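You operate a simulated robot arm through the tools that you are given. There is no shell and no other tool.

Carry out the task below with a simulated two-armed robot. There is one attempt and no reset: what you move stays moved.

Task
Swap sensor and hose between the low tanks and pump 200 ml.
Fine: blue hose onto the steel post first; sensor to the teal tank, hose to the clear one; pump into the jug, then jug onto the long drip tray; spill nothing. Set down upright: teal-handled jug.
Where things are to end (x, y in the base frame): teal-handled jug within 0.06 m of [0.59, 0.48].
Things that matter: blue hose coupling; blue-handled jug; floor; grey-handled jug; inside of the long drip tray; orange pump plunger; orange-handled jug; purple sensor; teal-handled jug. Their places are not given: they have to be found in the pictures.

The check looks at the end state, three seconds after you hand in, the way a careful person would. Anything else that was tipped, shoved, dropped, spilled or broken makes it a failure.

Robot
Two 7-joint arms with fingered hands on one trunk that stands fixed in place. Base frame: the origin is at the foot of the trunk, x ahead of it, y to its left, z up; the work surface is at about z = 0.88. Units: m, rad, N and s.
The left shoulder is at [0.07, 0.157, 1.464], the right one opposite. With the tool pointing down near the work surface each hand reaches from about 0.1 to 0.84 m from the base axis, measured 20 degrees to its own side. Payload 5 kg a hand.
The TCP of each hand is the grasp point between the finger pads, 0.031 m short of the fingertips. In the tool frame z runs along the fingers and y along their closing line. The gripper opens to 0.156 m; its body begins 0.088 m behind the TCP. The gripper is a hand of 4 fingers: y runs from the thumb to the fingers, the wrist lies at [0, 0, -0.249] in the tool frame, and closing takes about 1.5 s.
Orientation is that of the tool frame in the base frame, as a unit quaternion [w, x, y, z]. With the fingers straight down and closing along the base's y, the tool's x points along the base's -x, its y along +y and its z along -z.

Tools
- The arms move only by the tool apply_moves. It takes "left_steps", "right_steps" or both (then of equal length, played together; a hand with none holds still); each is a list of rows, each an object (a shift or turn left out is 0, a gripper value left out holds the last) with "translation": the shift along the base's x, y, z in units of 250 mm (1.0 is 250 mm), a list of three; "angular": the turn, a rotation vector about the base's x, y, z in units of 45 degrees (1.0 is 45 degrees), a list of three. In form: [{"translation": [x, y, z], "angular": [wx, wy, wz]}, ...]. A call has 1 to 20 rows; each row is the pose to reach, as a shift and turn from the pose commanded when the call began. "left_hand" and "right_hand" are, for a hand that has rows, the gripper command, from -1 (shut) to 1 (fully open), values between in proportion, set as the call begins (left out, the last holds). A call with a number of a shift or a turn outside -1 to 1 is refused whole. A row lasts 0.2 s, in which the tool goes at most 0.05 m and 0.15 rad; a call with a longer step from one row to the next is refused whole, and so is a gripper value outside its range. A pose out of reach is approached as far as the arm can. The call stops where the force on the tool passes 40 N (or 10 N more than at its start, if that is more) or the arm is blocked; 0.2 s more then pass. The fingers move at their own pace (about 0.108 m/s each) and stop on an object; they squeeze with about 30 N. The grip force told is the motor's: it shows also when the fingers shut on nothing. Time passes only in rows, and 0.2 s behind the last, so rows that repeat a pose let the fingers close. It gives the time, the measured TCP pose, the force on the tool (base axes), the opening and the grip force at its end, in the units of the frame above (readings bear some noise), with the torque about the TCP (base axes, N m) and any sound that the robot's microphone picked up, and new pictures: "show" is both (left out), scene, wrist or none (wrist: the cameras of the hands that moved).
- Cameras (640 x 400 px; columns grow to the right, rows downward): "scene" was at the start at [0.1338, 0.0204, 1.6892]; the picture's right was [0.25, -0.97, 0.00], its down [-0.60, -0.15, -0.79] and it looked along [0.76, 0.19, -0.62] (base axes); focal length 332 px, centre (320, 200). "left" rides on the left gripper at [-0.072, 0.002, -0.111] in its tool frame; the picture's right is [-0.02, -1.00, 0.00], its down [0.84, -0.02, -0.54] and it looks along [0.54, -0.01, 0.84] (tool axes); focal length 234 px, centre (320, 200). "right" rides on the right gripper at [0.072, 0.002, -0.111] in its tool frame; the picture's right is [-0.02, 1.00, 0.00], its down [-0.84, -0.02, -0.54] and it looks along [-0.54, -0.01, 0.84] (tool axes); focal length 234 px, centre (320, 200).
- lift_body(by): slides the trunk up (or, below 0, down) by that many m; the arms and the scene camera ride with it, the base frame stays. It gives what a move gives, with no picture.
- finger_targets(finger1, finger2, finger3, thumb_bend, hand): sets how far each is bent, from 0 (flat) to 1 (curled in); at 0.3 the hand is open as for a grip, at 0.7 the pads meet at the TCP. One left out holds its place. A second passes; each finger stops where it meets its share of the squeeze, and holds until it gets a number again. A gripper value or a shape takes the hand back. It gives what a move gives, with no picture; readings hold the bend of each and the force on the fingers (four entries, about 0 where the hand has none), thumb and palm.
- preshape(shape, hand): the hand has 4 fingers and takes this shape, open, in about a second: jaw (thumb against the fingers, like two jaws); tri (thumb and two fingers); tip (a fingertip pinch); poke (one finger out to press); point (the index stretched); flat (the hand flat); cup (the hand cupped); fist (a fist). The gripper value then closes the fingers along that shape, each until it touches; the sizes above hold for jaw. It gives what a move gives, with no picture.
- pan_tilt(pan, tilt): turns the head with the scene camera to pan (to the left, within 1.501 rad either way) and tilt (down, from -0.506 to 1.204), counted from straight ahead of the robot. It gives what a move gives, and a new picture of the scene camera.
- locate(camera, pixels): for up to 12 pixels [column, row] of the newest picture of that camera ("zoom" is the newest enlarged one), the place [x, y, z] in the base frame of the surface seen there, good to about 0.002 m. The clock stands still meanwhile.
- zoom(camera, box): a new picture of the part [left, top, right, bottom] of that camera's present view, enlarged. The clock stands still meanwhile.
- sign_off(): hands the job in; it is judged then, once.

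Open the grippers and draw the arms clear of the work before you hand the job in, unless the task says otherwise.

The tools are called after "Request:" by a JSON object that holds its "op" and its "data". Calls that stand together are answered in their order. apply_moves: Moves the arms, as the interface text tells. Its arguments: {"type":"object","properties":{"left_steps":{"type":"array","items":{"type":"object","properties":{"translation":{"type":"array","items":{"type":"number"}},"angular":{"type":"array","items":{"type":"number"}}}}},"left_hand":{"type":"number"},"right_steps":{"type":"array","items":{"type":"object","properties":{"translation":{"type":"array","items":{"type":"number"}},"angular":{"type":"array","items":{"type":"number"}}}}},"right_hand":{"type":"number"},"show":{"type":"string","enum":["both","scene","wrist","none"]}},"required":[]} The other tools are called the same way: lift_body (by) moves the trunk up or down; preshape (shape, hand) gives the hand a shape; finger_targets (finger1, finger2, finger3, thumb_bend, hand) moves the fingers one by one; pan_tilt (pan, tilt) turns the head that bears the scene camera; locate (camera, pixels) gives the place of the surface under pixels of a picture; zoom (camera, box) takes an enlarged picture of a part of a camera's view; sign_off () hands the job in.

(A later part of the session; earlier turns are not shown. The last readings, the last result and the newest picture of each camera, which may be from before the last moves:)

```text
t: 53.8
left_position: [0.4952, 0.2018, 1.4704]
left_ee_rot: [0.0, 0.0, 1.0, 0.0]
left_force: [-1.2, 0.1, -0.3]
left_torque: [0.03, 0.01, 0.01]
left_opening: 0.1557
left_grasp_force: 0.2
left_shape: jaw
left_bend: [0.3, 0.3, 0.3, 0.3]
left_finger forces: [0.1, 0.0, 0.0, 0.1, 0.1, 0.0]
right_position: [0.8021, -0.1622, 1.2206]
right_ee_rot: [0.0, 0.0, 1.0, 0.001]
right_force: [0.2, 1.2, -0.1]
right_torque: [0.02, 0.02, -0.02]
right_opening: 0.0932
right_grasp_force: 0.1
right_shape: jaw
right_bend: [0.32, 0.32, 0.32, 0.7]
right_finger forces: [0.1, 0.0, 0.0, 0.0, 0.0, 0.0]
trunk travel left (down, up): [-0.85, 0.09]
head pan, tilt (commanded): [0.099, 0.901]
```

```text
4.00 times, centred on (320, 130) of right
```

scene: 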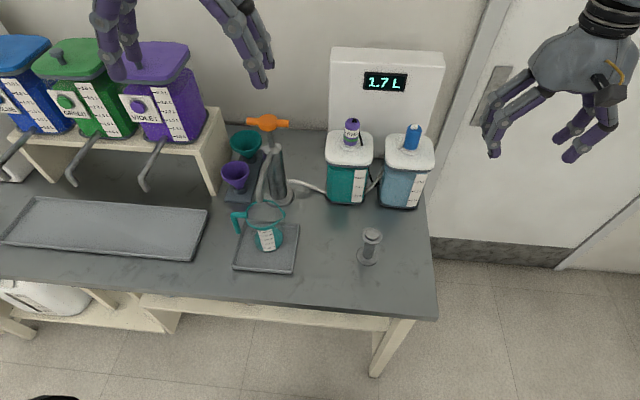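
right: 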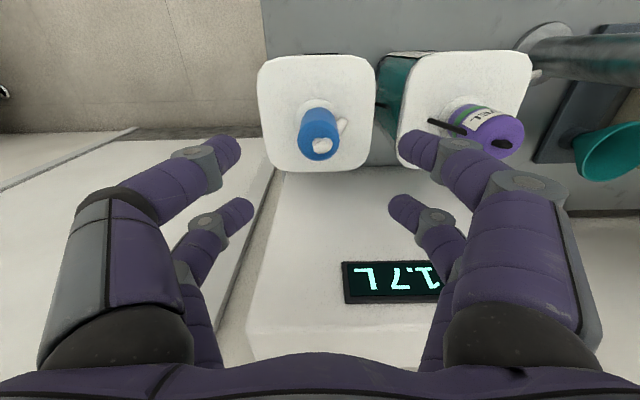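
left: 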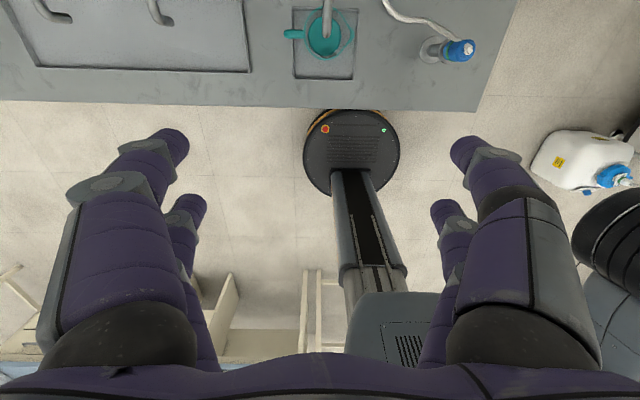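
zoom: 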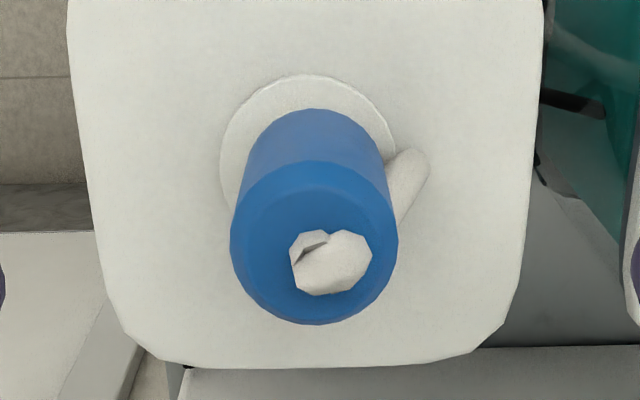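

I locate the coupling's front and edges and the collar's edge in this zoomed view.

Request:
{"op": "locate", "data": {"camera": "zoom", "pixels": [[310, 118], [310, 140], [275, 140], [345, 140], [240, 240], [390, 240], [310, 320], [225, 145], [390, 140], [308, 80], [312, 200], [260, 200]]}}

Request:
{"op": "locate", "data": {"camera": "right", "pixels": [[260, 115], [262, 115], [372, 115], [374, 115], [318, 57], [318, 58], [320, 170], [320, 169], [266, 150], [368, 150]]}}

```text
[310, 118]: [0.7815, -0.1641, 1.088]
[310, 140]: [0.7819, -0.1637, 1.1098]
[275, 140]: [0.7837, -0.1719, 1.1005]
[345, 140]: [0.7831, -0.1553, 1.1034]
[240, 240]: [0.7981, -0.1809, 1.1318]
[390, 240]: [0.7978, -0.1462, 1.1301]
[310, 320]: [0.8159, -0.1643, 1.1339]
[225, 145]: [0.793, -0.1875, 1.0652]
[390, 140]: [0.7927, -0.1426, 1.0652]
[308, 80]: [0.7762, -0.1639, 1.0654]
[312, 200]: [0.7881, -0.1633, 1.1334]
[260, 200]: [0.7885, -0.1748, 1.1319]
```

```text
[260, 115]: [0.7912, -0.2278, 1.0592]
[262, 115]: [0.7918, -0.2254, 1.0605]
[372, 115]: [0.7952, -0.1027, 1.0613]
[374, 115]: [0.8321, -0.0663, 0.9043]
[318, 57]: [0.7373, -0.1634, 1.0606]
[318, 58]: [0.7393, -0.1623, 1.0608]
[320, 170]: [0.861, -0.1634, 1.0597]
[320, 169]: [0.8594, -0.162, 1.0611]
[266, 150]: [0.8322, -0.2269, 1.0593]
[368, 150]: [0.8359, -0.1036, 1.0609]
```

The coupling sits at (0.802, -0.1636) while collar and lid centre at about (0.7993, -0.1647), so it is ~2.7 mm off in x. I descend, centred to its present place, and regrip it.

Request:
{"op": "apply_moves", "data": {"right_steps": [{"translation": [0.008, 0.004, -0.12]}, {"translation": [0.008, 0.004, -0.24]}, {"translation": [0.008, 0.004, -0.36]}, {"translation": [0.008, 0.004, -0.444]}, {"translation": [0.008, 0.004, -0.444]}], "show": "wrist"}}

Request:
{"op": "apply_moves", "data": {"right_steps": [{"translation": [0, 0, 0]}, {"translation": [0, 0, 0]}, {"translation": [0, 0, 0]}, {"translation": [0, 0, 0]}, {"translation": [0, 0, 0]}, {"translation": [0, 0, 0]}, {"translation": [0, 0, 0]}], "right_hand": -1, "show": "both"}}

Request:
{"op": "zoom", "data": {"camera": "scene", "box": [385, 110, 435, 165]}}

```text
t: 55.0
left_position: [0.4949, 0.2023, 1.4701]
left_ee_rot: [0.0, -0.001, 1.0, 0.0]
left_force: [0.3, 0.1, -0.8]
left_torque: [0.01, -0.02, 0.0]
left_opening: 0.1559
left_grasp_force: 0.1
left_shape: jaw
left_bend: [0.3, 0.3, 0.3, 0.3]
left_finger forces: [0.1, 0.0, 0.0, 0.0, 0.0, 0.1]
right_position: [0.805, -0.1589, 1.1105]
right_ee_rot: [0.0, 0.0, 1.0, 0.0]
right_force: [-0.2, -0.1, -0.8]
right_torque: [0.01, -0.02, 0.03]
right_opening: 0.0933
right_grasp_force: 0.0
right_shape: jaw
right_bend: [0.32, 0.32, 0.32, 0.7]
right_finger forces: [0.0, 0.0, 0.0, 0.0, 0.0, 0.0]
trunk travel left (down, up): [-0.85, 0.09]
head pan, tilt (commanded): [0.099, 0.901]
```

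right: 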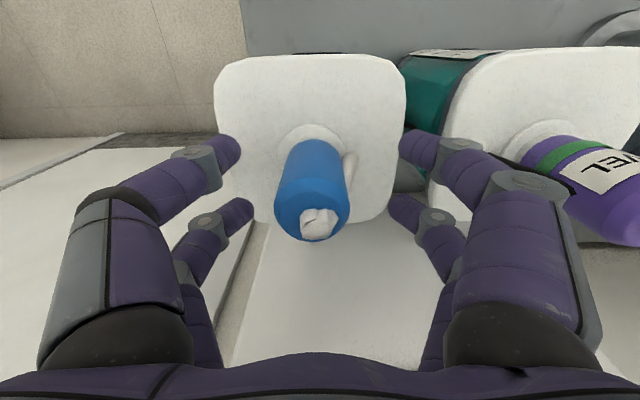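

```text
t: 56.6
left_position: [0.4955, 0.2024, 1.4694]
left_ee_rot: [0.0, 0.0, 1.0, 0.0]
left_force: [0.5, -0.3, 0.0]
left_torque: [0.04, -0.02, -0.03]
left_opening: 0.1559
left_grasp_force: 0.1
left_shape: jaw
left_bend: [0.3, 0.3, 0.3, 0.3]
left_finger forces: [0.0, 0.1, 0.0, 0.1, 0.0, 0.0]
right_position: [0.8042, -0.1581, 1.1101]
right_ee_rot: [0.0, 0.001, 1.0, 0.0]
right_force: [-0.5, -0.9, 0.4]
right_torque: [0.01, -0.02, 0.0]
right_opening: 0.0208
right_grasp_force: 30.5
right_shape: jaw
right_bend: [0.73, 0.73, 0.72, 0.7]
right_finger forces: [21.9, 28.7, 0.1, 0.0, 31.4, 0.1]
trunk travel left (down, up): [-0.85, 0.09]
head pan, tilt (commanded): [0.099, 0.901]
```

scene: 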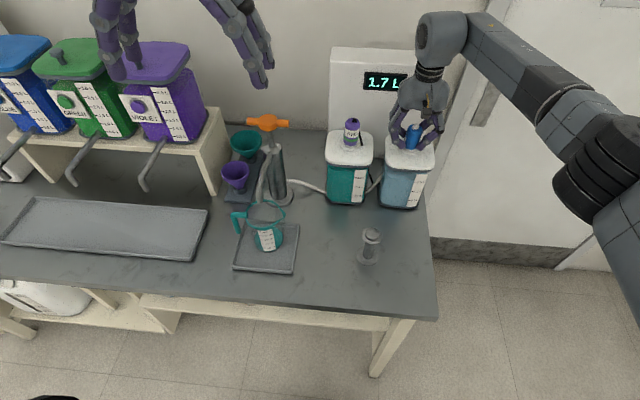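
right: 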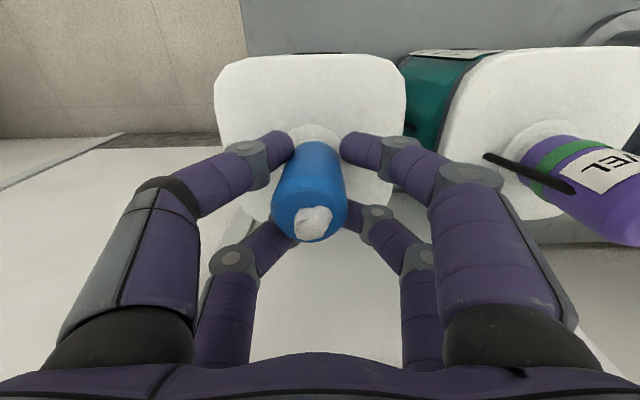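

```text
7.27 times, centred on (410, 138) of scene
```

zoom: 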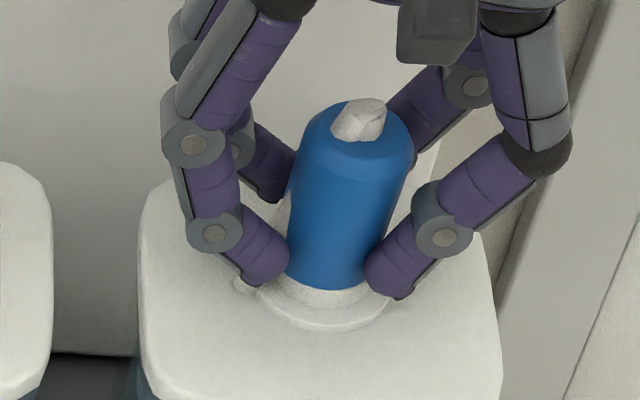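

Gripped with little side load. I lift it 15 mm off the stub and measure again before reseating.

Request:
{"op": "apply_moves", "data": {"right_steps": [{"translation": [0, 0, 0.04]}, {"translation": [0, 0, 0.08]}, {"translation": [0, 0, 0.12]}, {"translation": [0, 0, 0.12]}], "show": "wrist"}}

Request:
{"op": "zoom", "data": {"camera": "right", "box": [240, 60, 400, 260]}}

Request:
{"op": "locate", "data": {"camera": "right", "pixels": [[276, 205], [344, 205], [312, 165], [300, 165], [328, 165], [312, 150], [297, 125], [330, 125], [315, 113], [240, 100], [393, 100], [315, 58]]}}

Request:
{"op": "zoom", "data": {"camera": "scene", "box": [385, 110, 435, 165]}}

```text
t: 57.6
left_position: [0.4948, 0.2023, 1.4693]
left_ee_rot: [0.001, 0.0, 1.0, 0.0]
left_force: [-0.5, -0.4, 0.0]
left_torque: [-0.04, 0.04, 0.02]
left_opening: 0.1561
left_grasp_force: 0.0
left_shape: jaw
left_bend: [0.3, 0.3, 0.3, 0.3]
left_finger forces: [0.0, 0.0, 0.0, 0.0, 0.0, 0.0]
right_position: [0.8059, -0.1608, 1.1404]
right_ee_rot: [0.0, 0.001, 1.0, 0.0]
right_force: [0.1, -0.1, -1.3]
right_torque: [0.03, 0.03, 0.01]
right_opening: 0.021
right_grasp_force: 29.7
right_shape: jaw
right_bend: [0.73, 0.73, 0.72, 0.7]
right_finger forces: [21.9, 28.9, 0.1, 0.0, 31.5, 0.0]
trunk travel left (down, up): [-0.85, 0.09]
head pan, tilt (commanded): [0.099, 0.901]
```

right: 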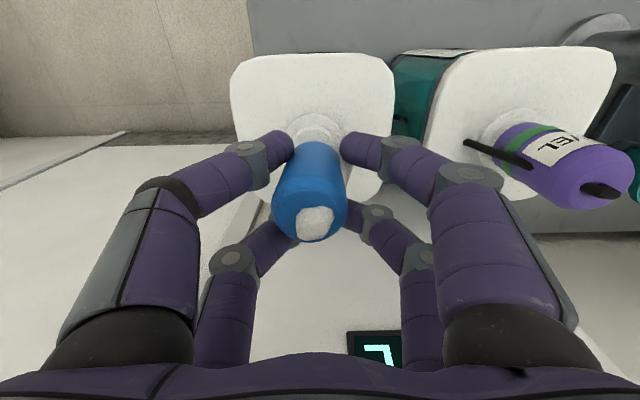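

```text
2.00 times, centred on (320, 160) of right
```

zoom: 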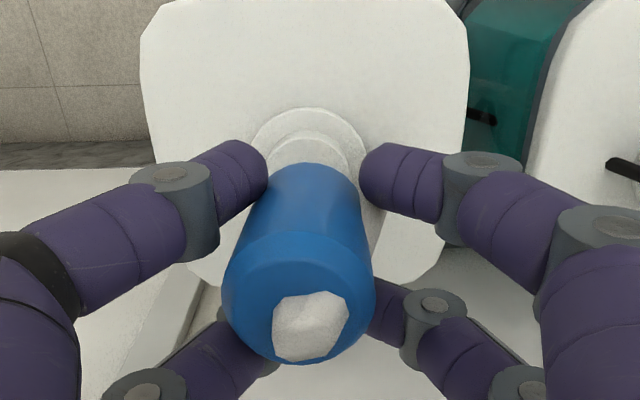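

```text
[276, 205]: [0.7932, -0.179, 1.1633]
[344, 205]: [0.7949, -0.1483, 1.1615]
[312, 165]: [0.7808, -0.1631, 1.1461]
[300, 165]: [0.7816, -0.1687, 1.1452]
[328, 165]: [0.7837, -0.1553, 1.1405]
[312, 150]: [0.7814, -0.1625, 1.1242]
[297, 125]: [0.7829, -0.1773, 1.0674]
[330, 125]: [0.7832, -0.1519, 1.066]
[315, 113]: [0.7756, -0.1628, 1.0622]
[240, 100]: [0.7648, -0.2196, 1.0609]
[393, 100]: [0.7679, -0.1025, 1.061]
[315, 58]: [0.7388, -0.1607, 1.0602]
```

```text
7.27 times, centred on (410, 138) of scene
```

zoom: 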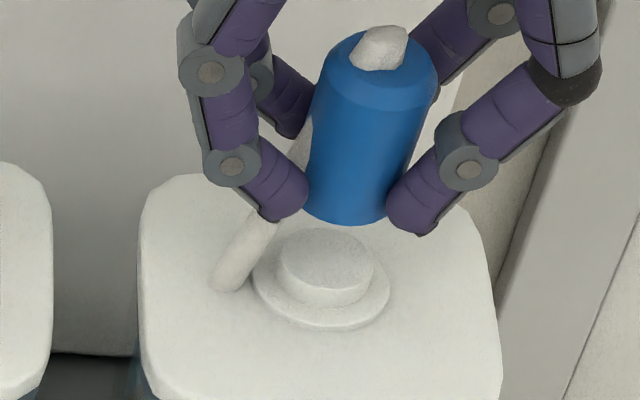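

The coupling rests on top of the stub rather than over it, so centring matters. I zoom the scene camera and locate the stub's edges and the coupling's lower edge for the x offset.

Request:
{"op": "zoom", "data": {"camera": "scene", "box": [395, 125, 430, 155]}}

Request:
{"op": "locate", "data": {"camera": "zoom", "pixels": [[320, 250], [240, 250], [400, 260], [310, 310], [300, 325], [340, 200], [290, 130], [340, 130], [400, 130], [365, 60], [345, 180], [420, 160]]}}

```text
13.33 times, centred on (412, 140) of scene
```

zoom: 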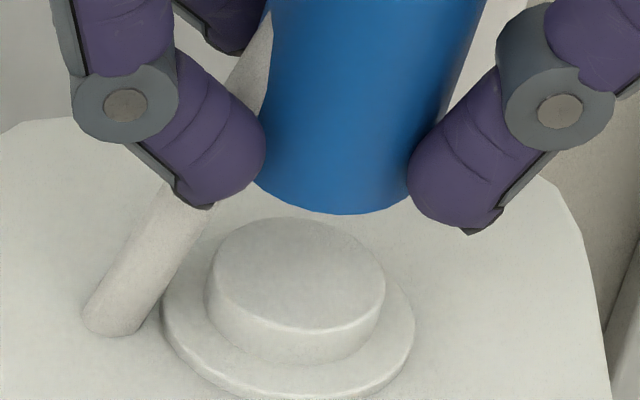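

```text
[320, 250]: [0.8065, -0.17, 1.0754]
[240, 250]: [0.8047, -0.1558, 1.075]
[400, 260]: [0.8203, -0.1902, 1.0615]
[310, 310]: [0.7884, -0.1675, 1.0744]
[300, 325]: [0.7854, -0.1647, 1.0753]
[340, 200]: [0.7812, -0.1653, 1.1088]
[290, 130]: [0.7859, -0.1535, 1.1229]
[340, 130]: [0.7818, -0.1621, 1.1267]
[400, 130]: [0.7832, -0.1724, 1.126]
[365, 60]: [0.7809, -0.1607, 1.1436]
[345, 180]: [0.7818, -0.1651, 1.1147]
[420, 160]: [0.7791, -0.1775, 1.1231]
```

The stub's centre reads (0.7985, -0.1654) and the coupling (0.8015, -0.1654): shift -2.5 mm in x only. I do that and lower back down onto the stub.

Request:
{"op": "apply_moves", "data": {"right_steps": [{"translation": [-0.01, 0, 0]}, {"translation": [-0.01, 0, -0.05]}, {"translation": [-0.01, 0, -0.09]}, {"translation": [-0.01, 0, -0.108]}, {"translation": [-0.01, 0, -0.116]}, {"translation": [-0.01, 0, -0.121]}, {"translation": [-0.01, 0, -0.121]}], "show": "both"}}

Request:
{"op": "zoom", "data": {"camera": "scene", "box": [385, 110, 435, 165]}}

```text
t: 59.2
left_position: [0.4955, 0.2029, 1.4693]
left_ee_rot: [0.0, 0.001, 1.0, 0.0]
left_force: [-0.5, -0.6, 0.3]
left_torque: [0.04, 0.02, 0.02]
left_opening: 0.156
left_grasp_force: 0.0
left_shape: jaw
left_bend: [0.3, 0.3, 0.3, 0.3]
left_finger forces: [0.2, 0.1, 0.1, 0.1, 0.0, 0.0]
right_position: [0.8019, -0.1598, 1.1086]
right_ee_rot: [0.0, -0.001, 1.0, 0.0]
right_force: [0.3, 0.3, 0.3]
right_torque: [0.0, 0.01, 0.01]
right_opening: 0.0211
right_grasp_force: 29.7
right_shape: jaw
right_bend: [0.73, 0.73, 0.72, 0.7]
right_finger forces: [22.0, 29.1, 0.0, 0.0, 31.5, 0.1]
trunk travel left (down, up): [-0.85, 0.09]
head pan, tilt (commanded): [0.099, 0.901]
```

scene: 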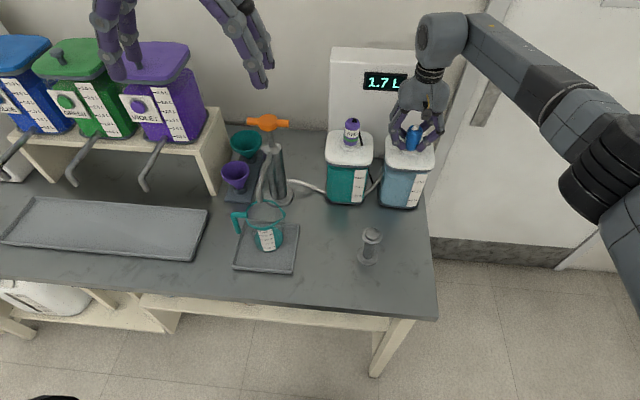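
right: 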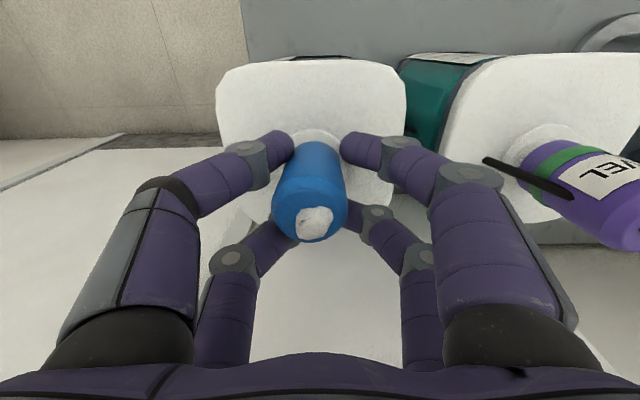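

```text
7.27 times, centred on (410, 138) of scene
```

zoom: 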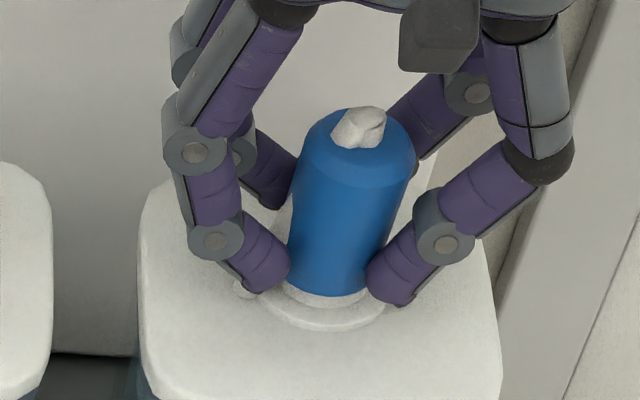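

Barely touching yet. I press down 2 mm more in fine steps and look for the green band.

Request:
{"op": "apply_moves", "data": {"right_steps": [{"translation": [0, 0, -0.003]}, {"translation": [0, 0, -0.006]}, {"translation": [0, 0, -0.009]}, {"translation": [0, 0, -0.009]}], "show": "none"}}

Request:
{"op": "zoom", "data": {"camera": "scene", "box": [385, 110, 435, 165]}}

Request:
{"op": "zoom", "data": {"camera": "right", "box": [240, 60, 400, 260]}}

```text
t: 60.2
left_position: [0.4934, 0.2023, 1.4698]
left_ee_rot: [0.001, 0.0, 1.0, 0.0]
left_force: [0.0, 0.7, 0.3]
left_torque: [-0.03, 0.01, -0.03]
left_opening: 0.1559
left_grasp_force: 0.1
left_shape: jaw
left_bend: [0.3, 0.3, 0.3, 0.3]
left_finger forces: [0.0, 0.0, 0.0, 0.0, 0.1, 0.1]
right_position: [0.8016, -0.1595, 1.1098]
right_ee_rot: [0.001, 0.001, 1.0, 0.0]
right_force: [3.3, -1.9, 14.7]
right_torque: [-0.11, 0.11, 0.08]
right_opening: 0.0211
right_grasp_force: 29.5
right_shape: jaw
right_bend: [0.73, 0.73, 0.73, 0.7]
right_finger forces: [22.4, 31.4, 0.1, 0.1, 33.2, 0.0]
trunk travel left (down, up): [-0.85, 0.09]
head pan, tilt (commanded): [0.099, 0.901]
```

```text
7.27 times, centred on (410, 138) of scene
```

zoom: 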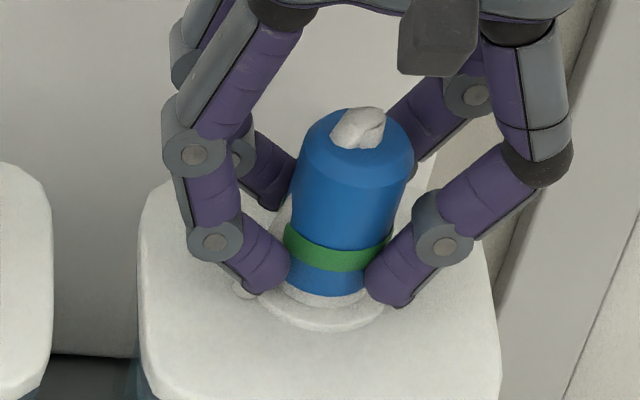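

```text
2.00 times, centred on (320, 160) of right
```

zoom: 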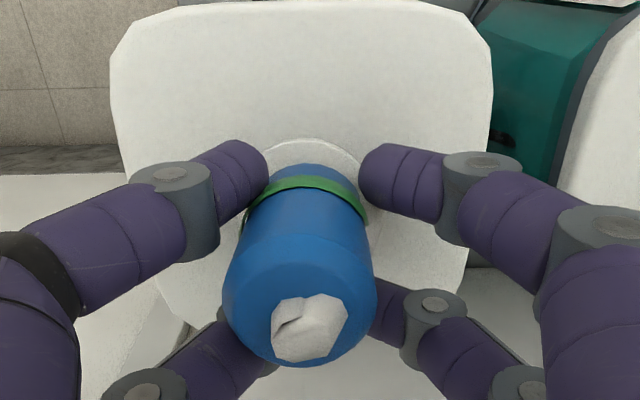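

Green band lit at 15 N of press. I ease off the downward load by about 1.5 mm to see whether it stays seated.

Request:
{"op": "apply_moves", "data": {"right_steps": [{"translation": [0, 0, 0.003]}, {"translation": [0, 0, 0.006]}, {"translation": [0, 0, 0.006]}], "show": "none"}}

Request:
{"op": "zoom", "data": {"camera": "scene", "box": [385, 110, 435, 165]}}

```text
t: 61.0
left_position: [0.494, 0.2038, 1.4698]
left_ee_rot: [0.0, 0.0, 1.0, 0.0]
left_force: [0.5, -0.4, 0.2]
left_torque: [0.0, 0.0, -0.01]
left_opening: 0.1558
left_grasp_force: 0.0
left_shape: jaw
left_bend: [0.3, 0.3, 0.3, 0.3]
left_finger forces: [0.0, 0.1, 0.0, 0.1, 0.0, 0.1]
right_position: [0.8007, -0.1592, 1.1095]
right_ee_rot: [0.0, 0.0, 1.0, 0.0]
right_force: [6.1, -0.6, 11.5]
right_torque: [-0.16, 0.0, 0.1]
right_opening: 0.0209
right_grasp_force: 29.8
right_shape: jaw
right_bend: [0.73, 0.73, 0.73, 0.7]
right_finger forces: [22.2, 32.1, 0.0, 0.1, 32.7, 0.0]
trunk travel left (down, up): [-0.85, 0.09]
head pan, tilt (commanded): [0.099, 0.901]
```

```text
7.27 times, centred on (410, 138) of scene
```

zoom: 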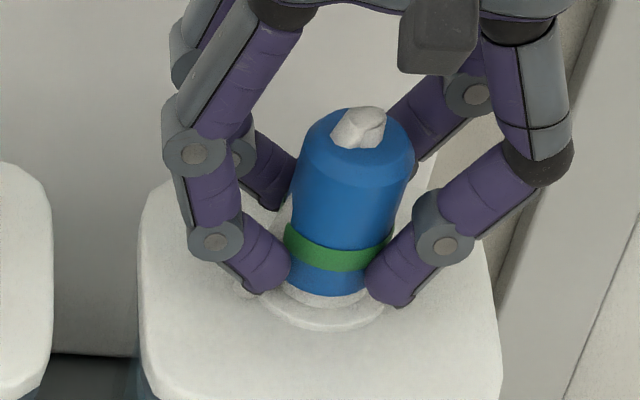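

It remains lit with 11 N still pushing up. I ease off another 1.5 mm.

Request:
{"op": "apply_moves", "data": {"right_steps": [{"translation": [0, 0, 0.003]}, {"translation": [0, 0, 0.006]}, {"translation": [0, 0, 0.006]}], "show": "none"}}

Request:
{"op": "zoom", "data": {"camera": "scene", "box": [385, 110, 435, 165]}}

Request:
{"op": "locate", "data": {"camera": "zoom", "pixels": [[350, 220], [310, 220], [385, 220], [345, 180], [345, 260], [325, 280], [355, 160], [400, 190], [310, 190]]}}

```text
t: 61.8
left_position: [0.4956, 0.2019, 1.4689]
left_ee_rot: [0.0, 0.0, 1.0, 0.0]
left_force: [0.0, -0.2, -0.3]
left_torque: [-0.01, 0.02, -0.01]
left_opening: 0.1561
left_grasp_force: 0.1
left_shape: jaw
left_bend: [0.3, 0.3, 0.3, 0.3]
left_finger forces: [0.0, 0.0, 0.0, 0.0, 0.1, 0.0]
right_position: [0.8016, -0.1591, 1.1104]
right_ee_rot: [-0.001, 0.0, 1.0, 0.0]
right_force: [5.3, 0.2, 3.1]
right_torque: [-0.09, -0.05, 0.09]
right_opening: 0.0212
right_grasp_force: 29.7
right_shape: jaw
right_bend: [0.73, 0.73, 0.73, 0.7]
right_finger forces: [22.4, 31.7, 0.0, 0.0, 31.8, 0.0]
trunk travel left (down, up): [-0.85, 0.09]
head pan, tilt (commanded): [0.099, 0.901]
```

```text
7.27 times, centred on (410, 138) of scene
```

zoom: 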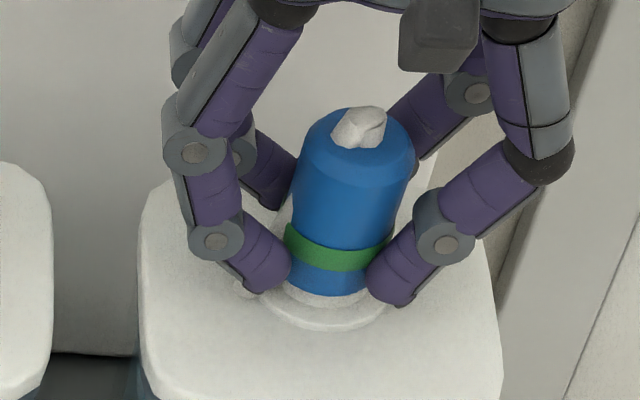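

```text
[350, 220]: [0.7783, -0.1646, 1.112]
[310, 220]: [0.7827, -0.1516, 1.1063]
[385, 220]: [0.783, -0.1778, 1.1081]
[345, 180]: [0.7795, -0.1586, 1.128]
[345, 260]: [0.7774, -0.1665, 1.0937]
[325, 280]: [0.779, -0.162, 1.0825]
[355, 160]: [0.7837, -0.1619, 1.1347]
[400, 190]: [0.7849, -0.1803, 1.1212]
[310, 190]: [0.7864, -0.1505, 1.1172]
```

Still seated: coupling centre now (0.798, -0.1647), matching the stub. I relieve the remaining side load (+1 mm x) and lift the last 0.5 mm, before opening slowly.

Request:
{"op": "apply_moves", "data": {"right_steps": [{"translation": [0.002, 0, 0.001]}, {"translation": [0.004, 0, 0.002]}, {"translation": [0.004, 0, 0.002]}], "show": "none"}}

```text
t: 62.6
left_position: [0.4949, 0.2029, 1.4692]
left_ee_rot: [0.001, 0.0, 1.0, 0.001]
left_force: [-0.1, -0.5, -0.1]
left_torque: [0.01, -0.03, -0.01]
left_opening: 0.156
left_grasp_force: 0.0
left_shape: jaw
left_bend: [0.3, 0.3, 0.3, 0.3]
left_finger forces: [0.1, 0.0, 0.0, 0.0, 0.0, 0.0]
right_position: [0.8015, -0.1602, 1.1099]
right_ee_rot: [-0.001, 0.0, 1.0, 0.0]
right_force: [-4.7, 2.3, -4.9]
right_torque: [-0.06, 0.09, 0.03]
right_opening: 0.0209
right_grasp_force: 30.0
right_shape: jaw
right_bend: [0.73, 0.73, 0.72, 0.7]
right_finger forces: [25.2, 29.3, 0.1, 0.1, 31.5, 0.0]
trunk travel left (down, up): [-0.85, 0.09]
head pan, tilt (commanded): [0.099, 0.901]
```

Slightly overcorrected. I go back by half a millimetre in x and z so loads are near zero.

Request:
{"op": "apply_moves", "data": {"right_steps": [{"translation": [-0.002, 0, -0.002]}, {"translation": [-0.002, 0, -0.002]}], "show": "none"}}

Request:
{"op": "zoom", "data": {"camera": "scene", "box": [385, 110, 435, 165]}}

```text
t: 63.2
left_position: [0.4959, 0.2025, 1.4689]
left_ee_rot: [-0.001, 0.0, 1.0, 0.0]
left_force: [0.3, 0.3, -0.3]
left_torque: [0.0, 0.02, 0.01]
left_opening: 0.1559
left_grasp_force: 0.1
left_shape: jaw
left_bend: [0.3, 0.3, 0.3, 0.3]
left_finger forces: [0.1, 0.0, 0.0, 0.0, 0.0, 0.1]
right_position: [0.8019, -0.1604, 1.1091]
right_ee_rot: [-0.001, 0.001, 1.0, 0.0]
right_force: [-6.2, 0.0, -6.8]
right_torque: [-0.12, 0.14, 0.09]
right_opening: 0.021
right_grasp_force: 30.1
right_shape: jaw
right_bend: [0.73, 0.73, 0.72, 0.7]
right_finger forces: [25.6, 28.7, 0.0, 0.0, 31.5, 0.1]
trunk travel left (down, up): [-0.85, 0.09]
head pan, tilt (commanded): [0.099, 0.901]
```

```text
7.27 times, centred on (410, 138) of scene
```

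zoom: 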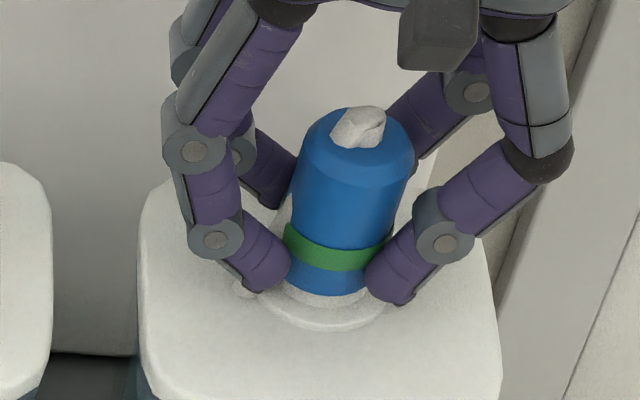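

The load is lagging; still about 6–7 N pull. I ease another step down and back.

Request:
{"op": "apply_moves", "data": {"right_steps": [{"translation": [-0.002, 0, -0.003]}, {"translation": [-0.002, 0, -0.003]}, {"translation": [-0.002, 0, -0.003]}, {"translation": [-0.002, 0, -0.003]}], "show": "none"}}

```text
t: 64.2
left_position: [0.495, 0.2028, 1.4697]
left_ee_rot: [0.0, 0.001, 1.0, 0.0]
left_force: [0.6, 0.3, -0.5]
left_torque: [-0.02, -0.01, -0.03]
left_opening: 0.156
left_grasp_force: 0.1
left_shape: jaw
left_bend: [0.3, 0.3, 0.3, 0.3]
left_finger forces: [0.0, 0.0, 0.0, 0.1, 0.0, 0.1]
right_position: [0.8016, -0.159, 1.11]
right_ee_rot: [0.0, 0.0, 1.0, 0.0]
right_force: [0.2, -1.7, -2.0]
right_torque: [-0.09, 0.02, 0.13]
right_opening: 0.0212
right_grasp_force: 30.7
right_shape: jaw
right_bend: [0.73, 0.73, 0.72, 0.7]
right_finger forces: [24.0, 29.8, 0.0, 0.0, 32.2, 0.0]
trunk travel left (down, up): [-0.85, 0.09]
head pan, tilt (commanded): [0.099, 0.901]
```

Loads are near zero now. I open the hand a little first, then more, checking that the green band stays.

Request:
{"op": "apply_moves", "data": {"right_steps": [{"translation": [0, 0, 0]}, {"translation": [0, 0, 0]}, {"translation": [0, 0, 0]}], "right_hand": -0.66, "show": "none"}}

Request:
{"op": "zoom", "data": {"camera": "scene", "box": [385, 110, 435, 165]}}

```text
t: 65.0
left_position: [0.4951, 0.2023, 1.4696]
left_ee_rot: [0.0, -0.001, 1.0, 0.0]
left_force: [0.3, -1.6, 0.8]
left_torque: [-0.03, 0.02, 0.0]
left_opening: 0.1557
left_grasp_force: 0.1
left_shape: jaw
left_bend: [0.3, 0.3, 0.3, 0.3]
left_finger forces: [0.1, 0.0, 0.0, 0.0, 0.0, 0.1]
right_position: [0.8011, -0.1591, 1.111]
right_ee_rot: [0.0, 0.0, 1.0, 0.0]
right_force: [-3.4, -3.0, 1.5]
right_torque: [-0.07, 0.12, 0.05]
right_opening: 0.0278
right_grasp_force: 0.0
right_shape: jaw
right_bend: [0.73, 0.73, 0.73, 0.7]
right_finger forces: [0.9, 0.1, 0.0, 0.0, 3.7, 0.0]
trunk travel left (down, up): [-0.85, 0.09]
head pan, tilt (commanded): [0.099, 0.901]
```

```text
7.27 times, centred on (410, 138) of scene
```

zoom: 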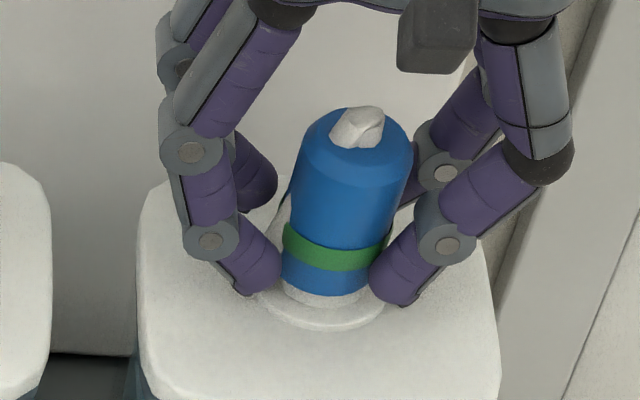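

The +y digits are free but the thumb still presses lightly (3.7 N). I shift the hand 2 mm toward -y to unload it, then open further.

Request:
{"op": "apply_moves", "data": {"right_steps": [{"translation": [0, -0.004, 0]}, {"translation": [0, -0.008, 0]}, {"translation": [0, -0.008, 0]}], "right_hand": -0.5, "show": "none"}}

Request:
{"op": "zoom", "data": {"camera": "scene", "box": [385, 110, 435, 165]}}

```text
t: 65.8
left_position: [0.4951, 0.2036, 1.4699]
left_ee_rot: [0.0, -0.001, 1.0, -0.001]
left_force: [-0.4, 0.6, -0.1]
left_torque: [-0.04, -0.03, 0.0]
left_opening: 0.1559
left_grasp_force: 0.1
left_shape: jaw
left_bend: [0.3, 0.3, 0.3, 0.3]
left_finger forces: [0.0, 0.0, 0.0, 0.0, 0.0, 0.0]
right_position: [0.8016, -0.1618, 1.1092]
right_ee_rot: [0.0, 0.0, 1.0, 0.0]
right_force: [-0.1, -0.1, -0.2]
right_torque: [0.0, 0.01, 0.0]
right_opening: 0.0385
right_grasp_force: 0.0
right_shape: jaw
right_bend: [0.73, 0.73, 0.73, 0.7]
right_finger forces: [0.0, 0.0, 0.0, 0.0, 0.0, 0.0]
trunk travel left (down, up): [-0.85, 0.09]
head pan, tilt (commanded): [0.099, 0.901]
```

```text
7.27 times, centred on (410, 138) of scene
```

zoom: 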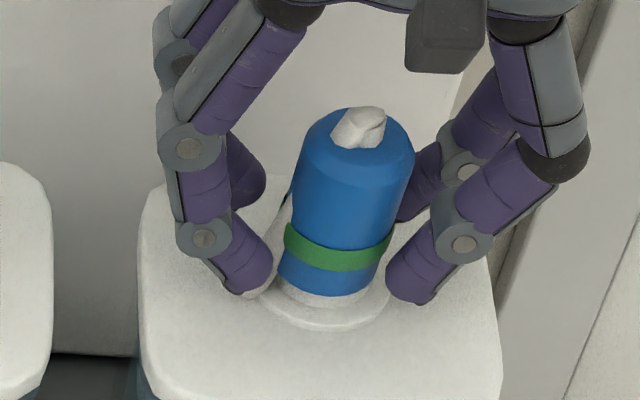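

All digits are free and the green band holds. I open the hand and raise it straight up, then draw it back.

Request:
{"op": "apply_moves", "data": {"right_steps": [{"translation": [0, 0, 0]}, {"translation": [0, 0, 0]}, {"translation": [0, 0, 0.1]}, {"translation": [0, 0, 0.25]}, {"translation": [0, 0, 0.42]}, {"translation": [0, 0, 0.58]}, {"translation": [-0.14, -0.06, 0.66]}, {"translation": [-0.28, -0.14, 0.74]}, {"translation": [-0.44, -0.2, 0.78]}, {"translation": [-0.6, -0.26, 0.8]}, {"translation": [-0.76, -0.32, 0.82]}, {"translation": [-0.9, -0.38, 0.84]}, {"translation": [-0.98, -0.5, 0.88]}, {"translation": [-0.98, -0.5, 0.88]}], "right_hand": 0.2, "show": "both"}}

Request:
{"op": "zoom", "data": {"camera": "scene", "box": [310, 60, 450, 220]}}

```text
t: 68.8
left_position: [0.4963, 0.2026, 1.4687]
left_ee_rot: [-0.001, 0.0, 1.0, 0.0]
left_force: [0.1, -0.1, 0.9]
left_torque: [-0.01, -0.01, 0.0]
left_opening: 0.1561
left_grasp_force: 0.0
left_shape: jaw
left_bend: [0.3, 0.3, 0.3, 0.3]
left_finger forces: [0.1, 0.1, 0.0, 0.0, 0.0, 0.1]
right_position: [0.5564, -0.2881, 1.3295]
right_ee_rot: [0.0, 0.001, 1.0, 0.001]
right_force: [0.0, -0.5, 0.6]
right_torque: [0.01, -0.02, 0.0]
right_opening: 0.0927
right_grasp_force: 0.1
right_shape: jaw
right_bend: [0.32, 0.32, 0.32, 0.7]
right_finger forces: [0.1, 0.0, 0.0, 0.0, 0.1, 0.0]
trunk travel left (down, up): [-0.85, 0.09]
head pan, tilt (commanded): [0.099, 0.901]
```

scene: 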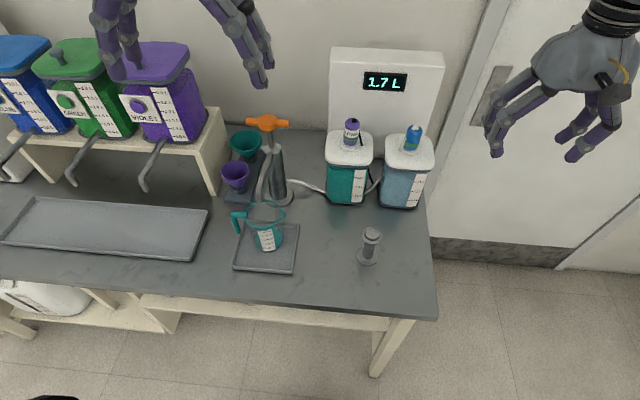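
right: 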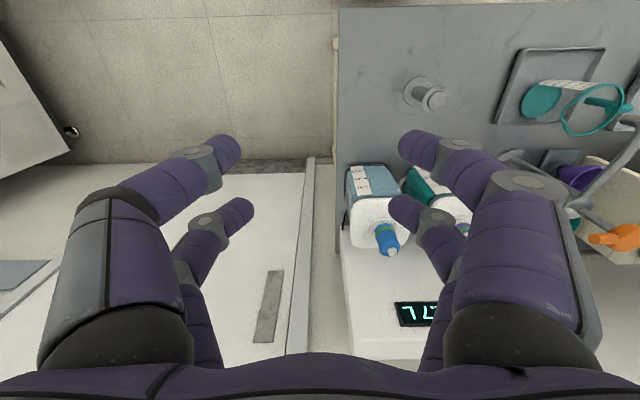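

```text
2.50 times, centred on (380, 140) of scene
```

zoom: 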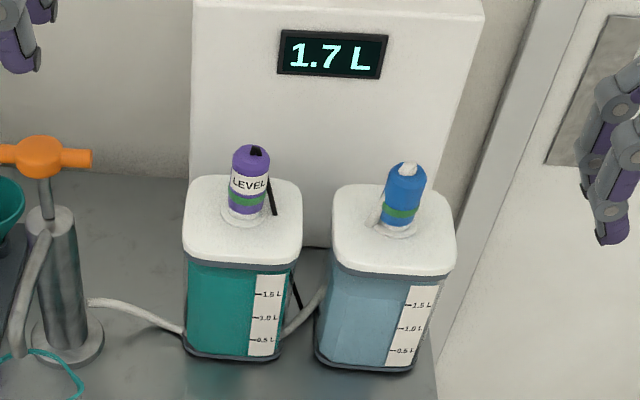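

Both green bands are lit: sensor on the teal tank, hose on the clear one. Now the pump: I locate its handle, rod, spout and neighbouring shelf.

Request:
{"op": "zoom", "data": {"camera": "scene", "box": [220, 100, 320, 220]}}

Request:
{"op": "locate", "data": {"camera": "scene", "pixels": [[267, 123], [267, 117], [267, 129], [252, 122], [285, 124], [248, 121], [288, 124], [274, 137], [275, 148], [262, 180], [222, 120], [215, 170]]}}

Request:
{"op": "locate", "data": {"camera": "scene", "pixels": [[270, 155], [265, 165], [263, 190], [263, 198], [266, 203], [247, 208], [284, 210], [265, 232], [200, 110], [190, 80], [237, 145], [235, 170]]}}

```text
3.33 times, centred on (270, 160) of scene
```

zoom: 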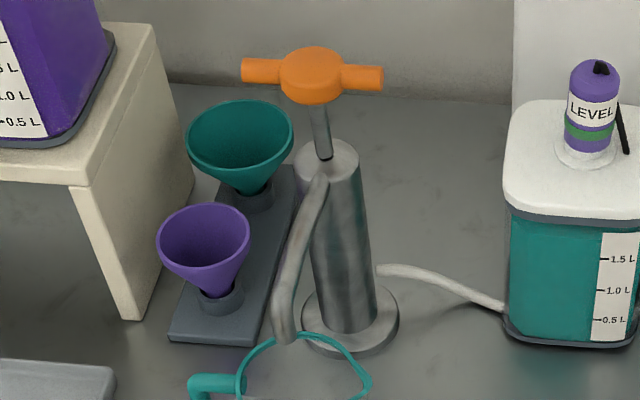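

```text
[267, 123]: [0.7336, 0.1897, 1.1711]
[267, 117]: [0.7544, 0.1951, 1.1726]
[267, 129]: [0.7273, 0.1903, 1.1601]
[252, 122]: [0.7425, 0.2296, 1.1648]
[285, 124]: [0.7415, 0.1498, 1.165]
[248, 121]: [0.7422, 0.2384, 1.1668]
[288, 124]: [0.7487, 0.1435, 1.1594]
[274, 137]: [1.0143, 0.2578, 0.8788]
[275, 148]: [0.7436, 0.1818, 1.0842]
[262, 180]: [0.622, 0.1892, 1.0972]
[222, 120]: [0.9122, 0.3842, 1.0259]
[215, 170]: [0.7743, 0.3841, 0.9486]
```

```text
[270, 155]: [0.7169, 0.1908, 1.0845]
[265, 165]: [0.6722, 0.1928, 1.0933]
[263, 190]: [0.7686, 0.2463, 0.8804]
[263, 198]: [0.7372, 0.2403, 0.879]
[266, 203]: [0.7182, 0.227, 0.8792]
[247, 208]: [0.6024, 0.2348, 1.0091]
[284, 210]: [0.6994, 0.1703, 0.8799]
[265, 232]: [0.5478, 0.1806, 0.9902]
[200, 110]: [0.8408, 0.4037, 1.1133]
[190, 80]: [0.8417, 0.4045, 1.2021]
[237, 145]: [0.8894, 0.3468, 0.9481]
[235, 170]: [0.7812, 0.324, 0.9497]
```

The plunger hub is at about (0.745, 0.191), top z≈1.172, bar along y, pump body top at z≈1.084. I turn the left hand by -90° about z (first half) while raising no risk, to close along x over the bar.

Request:
{"op": "apply_moves", "data": {"left_steps": [{"angular": [0, 0, -0.17]}, {"angular": [0, 0, -0.34]}, {"angular": [0, 0, -0.51]}, {"angular": [0, 0, -0.68]}, {"angular": [0, 0, -0.85]}, {"angular": [0, 0, -1.0]}], "left_hand": 0.2, "show": "none"}}

Request:
{"op": "apply_moves", "data": {"left_steps": [{"angular": [0, 0, -0.17]}, {"angular": [0, 0, -0.34]}, {"angular": [0, 0, -0.51]}, {"angular": [0, 0, -0.68]}, {"angular": [0, 0, -0.85]}, {"angular": [0, 0, -1.0]}, {"angular": [0, 0, -1.0]}], "show": "both"}}

```text
t: 70.2
left_position: [0.4957, 0.204, 1.4687]
left_ee_rot: [0.001, 0.384, 0.923, 0.0]
left_force: [0.8, 0.6, 0.1]
left_torque: [-0.02, 0.05, -0.02]
left_opening: 0.094
left_grasp_force: 0.0
left_shape: jaw
left_bend: [0.32, 0.32, 0.32, 0.7]
left_finger forces: [0.1, 0.1, 0.1, 0.1, 0.0, 0.0]
right_position: [0.5569, -0.2862, 1.3301]
right_ee_rot: [0.0, 0.0, 1.0, 0.0]
right_force: [0.4, 0.0, 0.9]
right_torque: [-0.01, 0.0, -0.02]
right_opening: 0.0932
right_grasp_force: 0.0
right_shape: jaw
right_bend: [0.32, 0.32, 0.32, 0.7]
right_finger forces: [0.0, 0.0, 0.0, 0.0, 0.0, 0.0]
trunk travel left (down, up): [-0.85, 0.09]
head pan, tilt (commanded): [0.099, 0.901]
```

```text
t: 71.8
left_position: [0.495, 0.2032, 1.4694]
left_ee_rot: [0.0, 0.707, 0.707, 0.0]
left_force: [0.3, 0.0, 0.5]
left_torque: [0.0, 0.02, 0.0]
left_opening: 0.0943
left_grasp_force: 0.0
left_shape: jaw
left_bend: [0.32, 0.32, 0.32, 0.7]
left_finger forces: [0.1, 0.1, 0.0, 0.1, 0.0, 0.0]
right_position: [0.5566, -0.2868, 1.3291]
right_ee_rot: [0.0, 0.0, 1.0, 0.0]
right_force: [-0.4, -0.3, 0.9]
right_torque: [-0.01, 0.01, -0.01]
right_opening: 0.0931
right_grasp_force: 0.0
right_shape: jaw
right_bend: [0.32, 0.32, 0.32, 0.7]
right_finger forces: [0.0, 0.0, 0.1, 0.0, 0.0, 0.0]
trunk travel left (down, up): [-0.85, 0.09]
head pan, tilt (commanded): [0.099, 0.901]
```

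scene: 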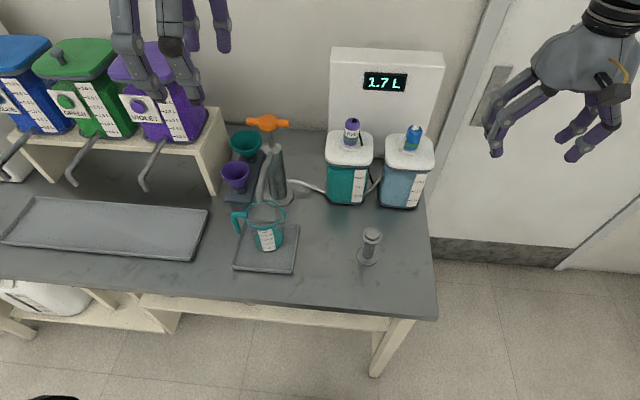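
left: 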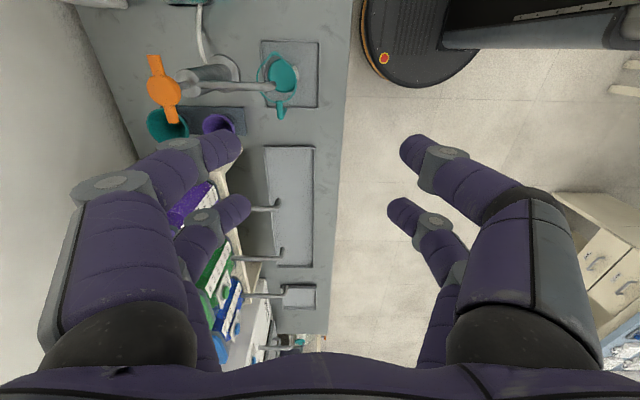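

The hand is turned; the orange handle appears at (163,90) in its camera. I move to above the plunger.

Request:
{"op": "apply_moves", "data": {"left_steps": [{"translation": [0.15, -0.01, -0.08]}, {"translation": [0.3, -0.015, -0.18]}, {"translation": [0.45, -0.02, -0.28]}, {"translation": [0.6, -0.03, -0.38]}, {"translation": [0.75, -0.035, -0.48]}, {"translation": [0.88, -0.04, -0.58]}, {"translation": [0.98, -0.048, -0.68]}, {"translation": [0.98, -0.048, -0.68]}], "show": "both"}}

Request:
{"op": "zoom", "data": {"camera": "left", "box": [200, 60, 440, 240]}}

```text
t: 73.6
left_position: [0.73, 0.196, 1.3024]
left_ee_rot: [0.002, 0.707, 0.707, 0.001]
left_force: [-0.1, 0.7, -0.1]
left_torque: [0.01, -0.02, 0.0]
left_opening: 0.0941
left_grasp_force: 0.0
left_shape: jaw
left_bend: [0.32, 0.32, 0.32, 0.7]
left_finger forces: [0.0, 0.0, 0.0, 0.1, 0.0, 0.0]
left hand out of reach, approached as far as the arm can: row 7, 8
right_position: [0.555, -0.2869, 1.3317]
right_ee_rot: [0.002, 0.0, 1.0, 0.0]
right_force: [-0.6, 0.9, 0.2]
right_torque: [-0.01, -0.04, 0.02]
right_opening: 0.093
right_grasp_force: 0.1
right_shape: jaw
right_bend: [0.32, 0.32, 0.32, 0.7]
right_finger forces: [0.1, 0.1, 0.0, 0.0, 0.1, 0.0]
trunk travel left (down, up): [-0.85, 0.09]
head pan, tilt (commanded): [0.099, 0.901]
```

scene: 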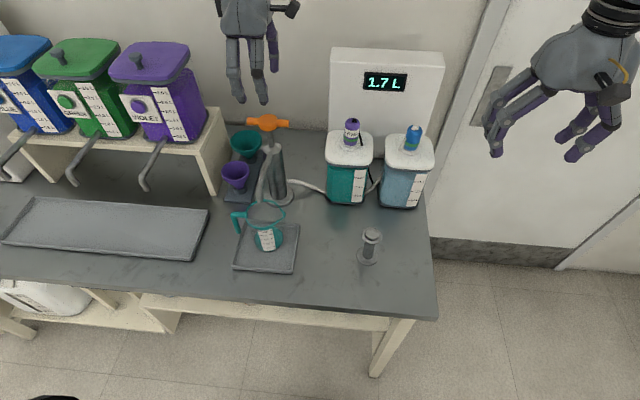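
left: 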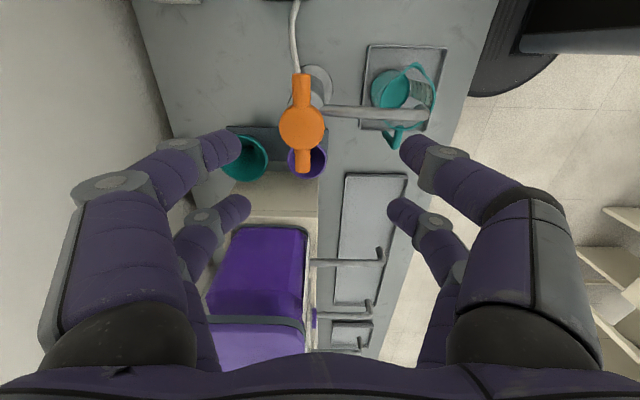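

```text
2.22 times, centred on (320, 150) of left
```

zoom: 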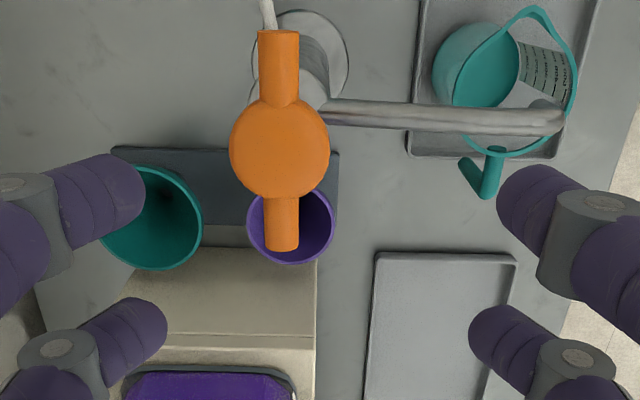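

The arm fell about 10 mm short in x at this height. The reach should improve lower down, so I descend to z≈1.22 (tips still above the hub) and look.

Request:
{"op": "apply_moves", "data": {"left_steps": [{"translation": [0, 0, -0.1]}, {"translation": [0, 0, -0.2]}, {"translation": [0.02, 0, -0.3]}, {"translation": [0.02, 0, -0.3]}], "show": "both"}}

```text
t: 74.6
left_position: [0.7238, 0.2039, 1.2292]
left_ee_rot: [0.0, 0.707, 0.707, 0.0]
left_force: [0.2, -0.5, -0.6]
left_torque: [-0.01, 0.0, -0.04]
left_opening: 0.094
left_grasp_force: 0.0
left_shape: jaw
left_bend: [0.32, 0.32, 0.32, 0.7]
left_finger forces: [0.0, 0.0, 0.0, 0.0, 0.1, 0.0]
left hand out of reach, approached as far as the arm can: row 2, 3, 4
right_position: [0.5574, -0.2868, 1.329]
right_ee_rot: [0.0, 0.0, 1.0, 0.0]
right_force: [0.1, 0.5, 0.1]
right_torque: [-0.03, 0.03, -0.04]
right_opening: 0.0929
right_grasp_force: 0.0
right_shape: jaw
right_bend: [0.32, 0.32, 0.32, 0.7]
right_finger forces: [0.0, 0.1, 0.0, 0.0, 0.0, 0.0]
trunk travel left (down, up): [-0.85, 0.09]
head pan, tilt (commanded): [0.099, 0.901]
```

scene: 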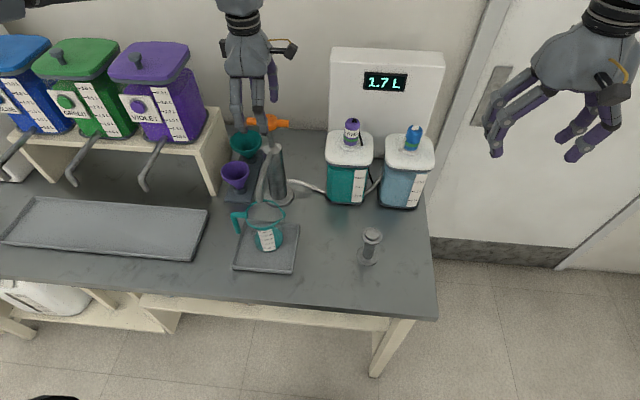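
left: 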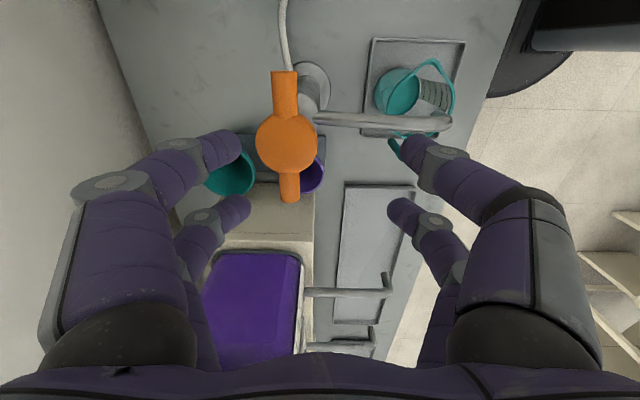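

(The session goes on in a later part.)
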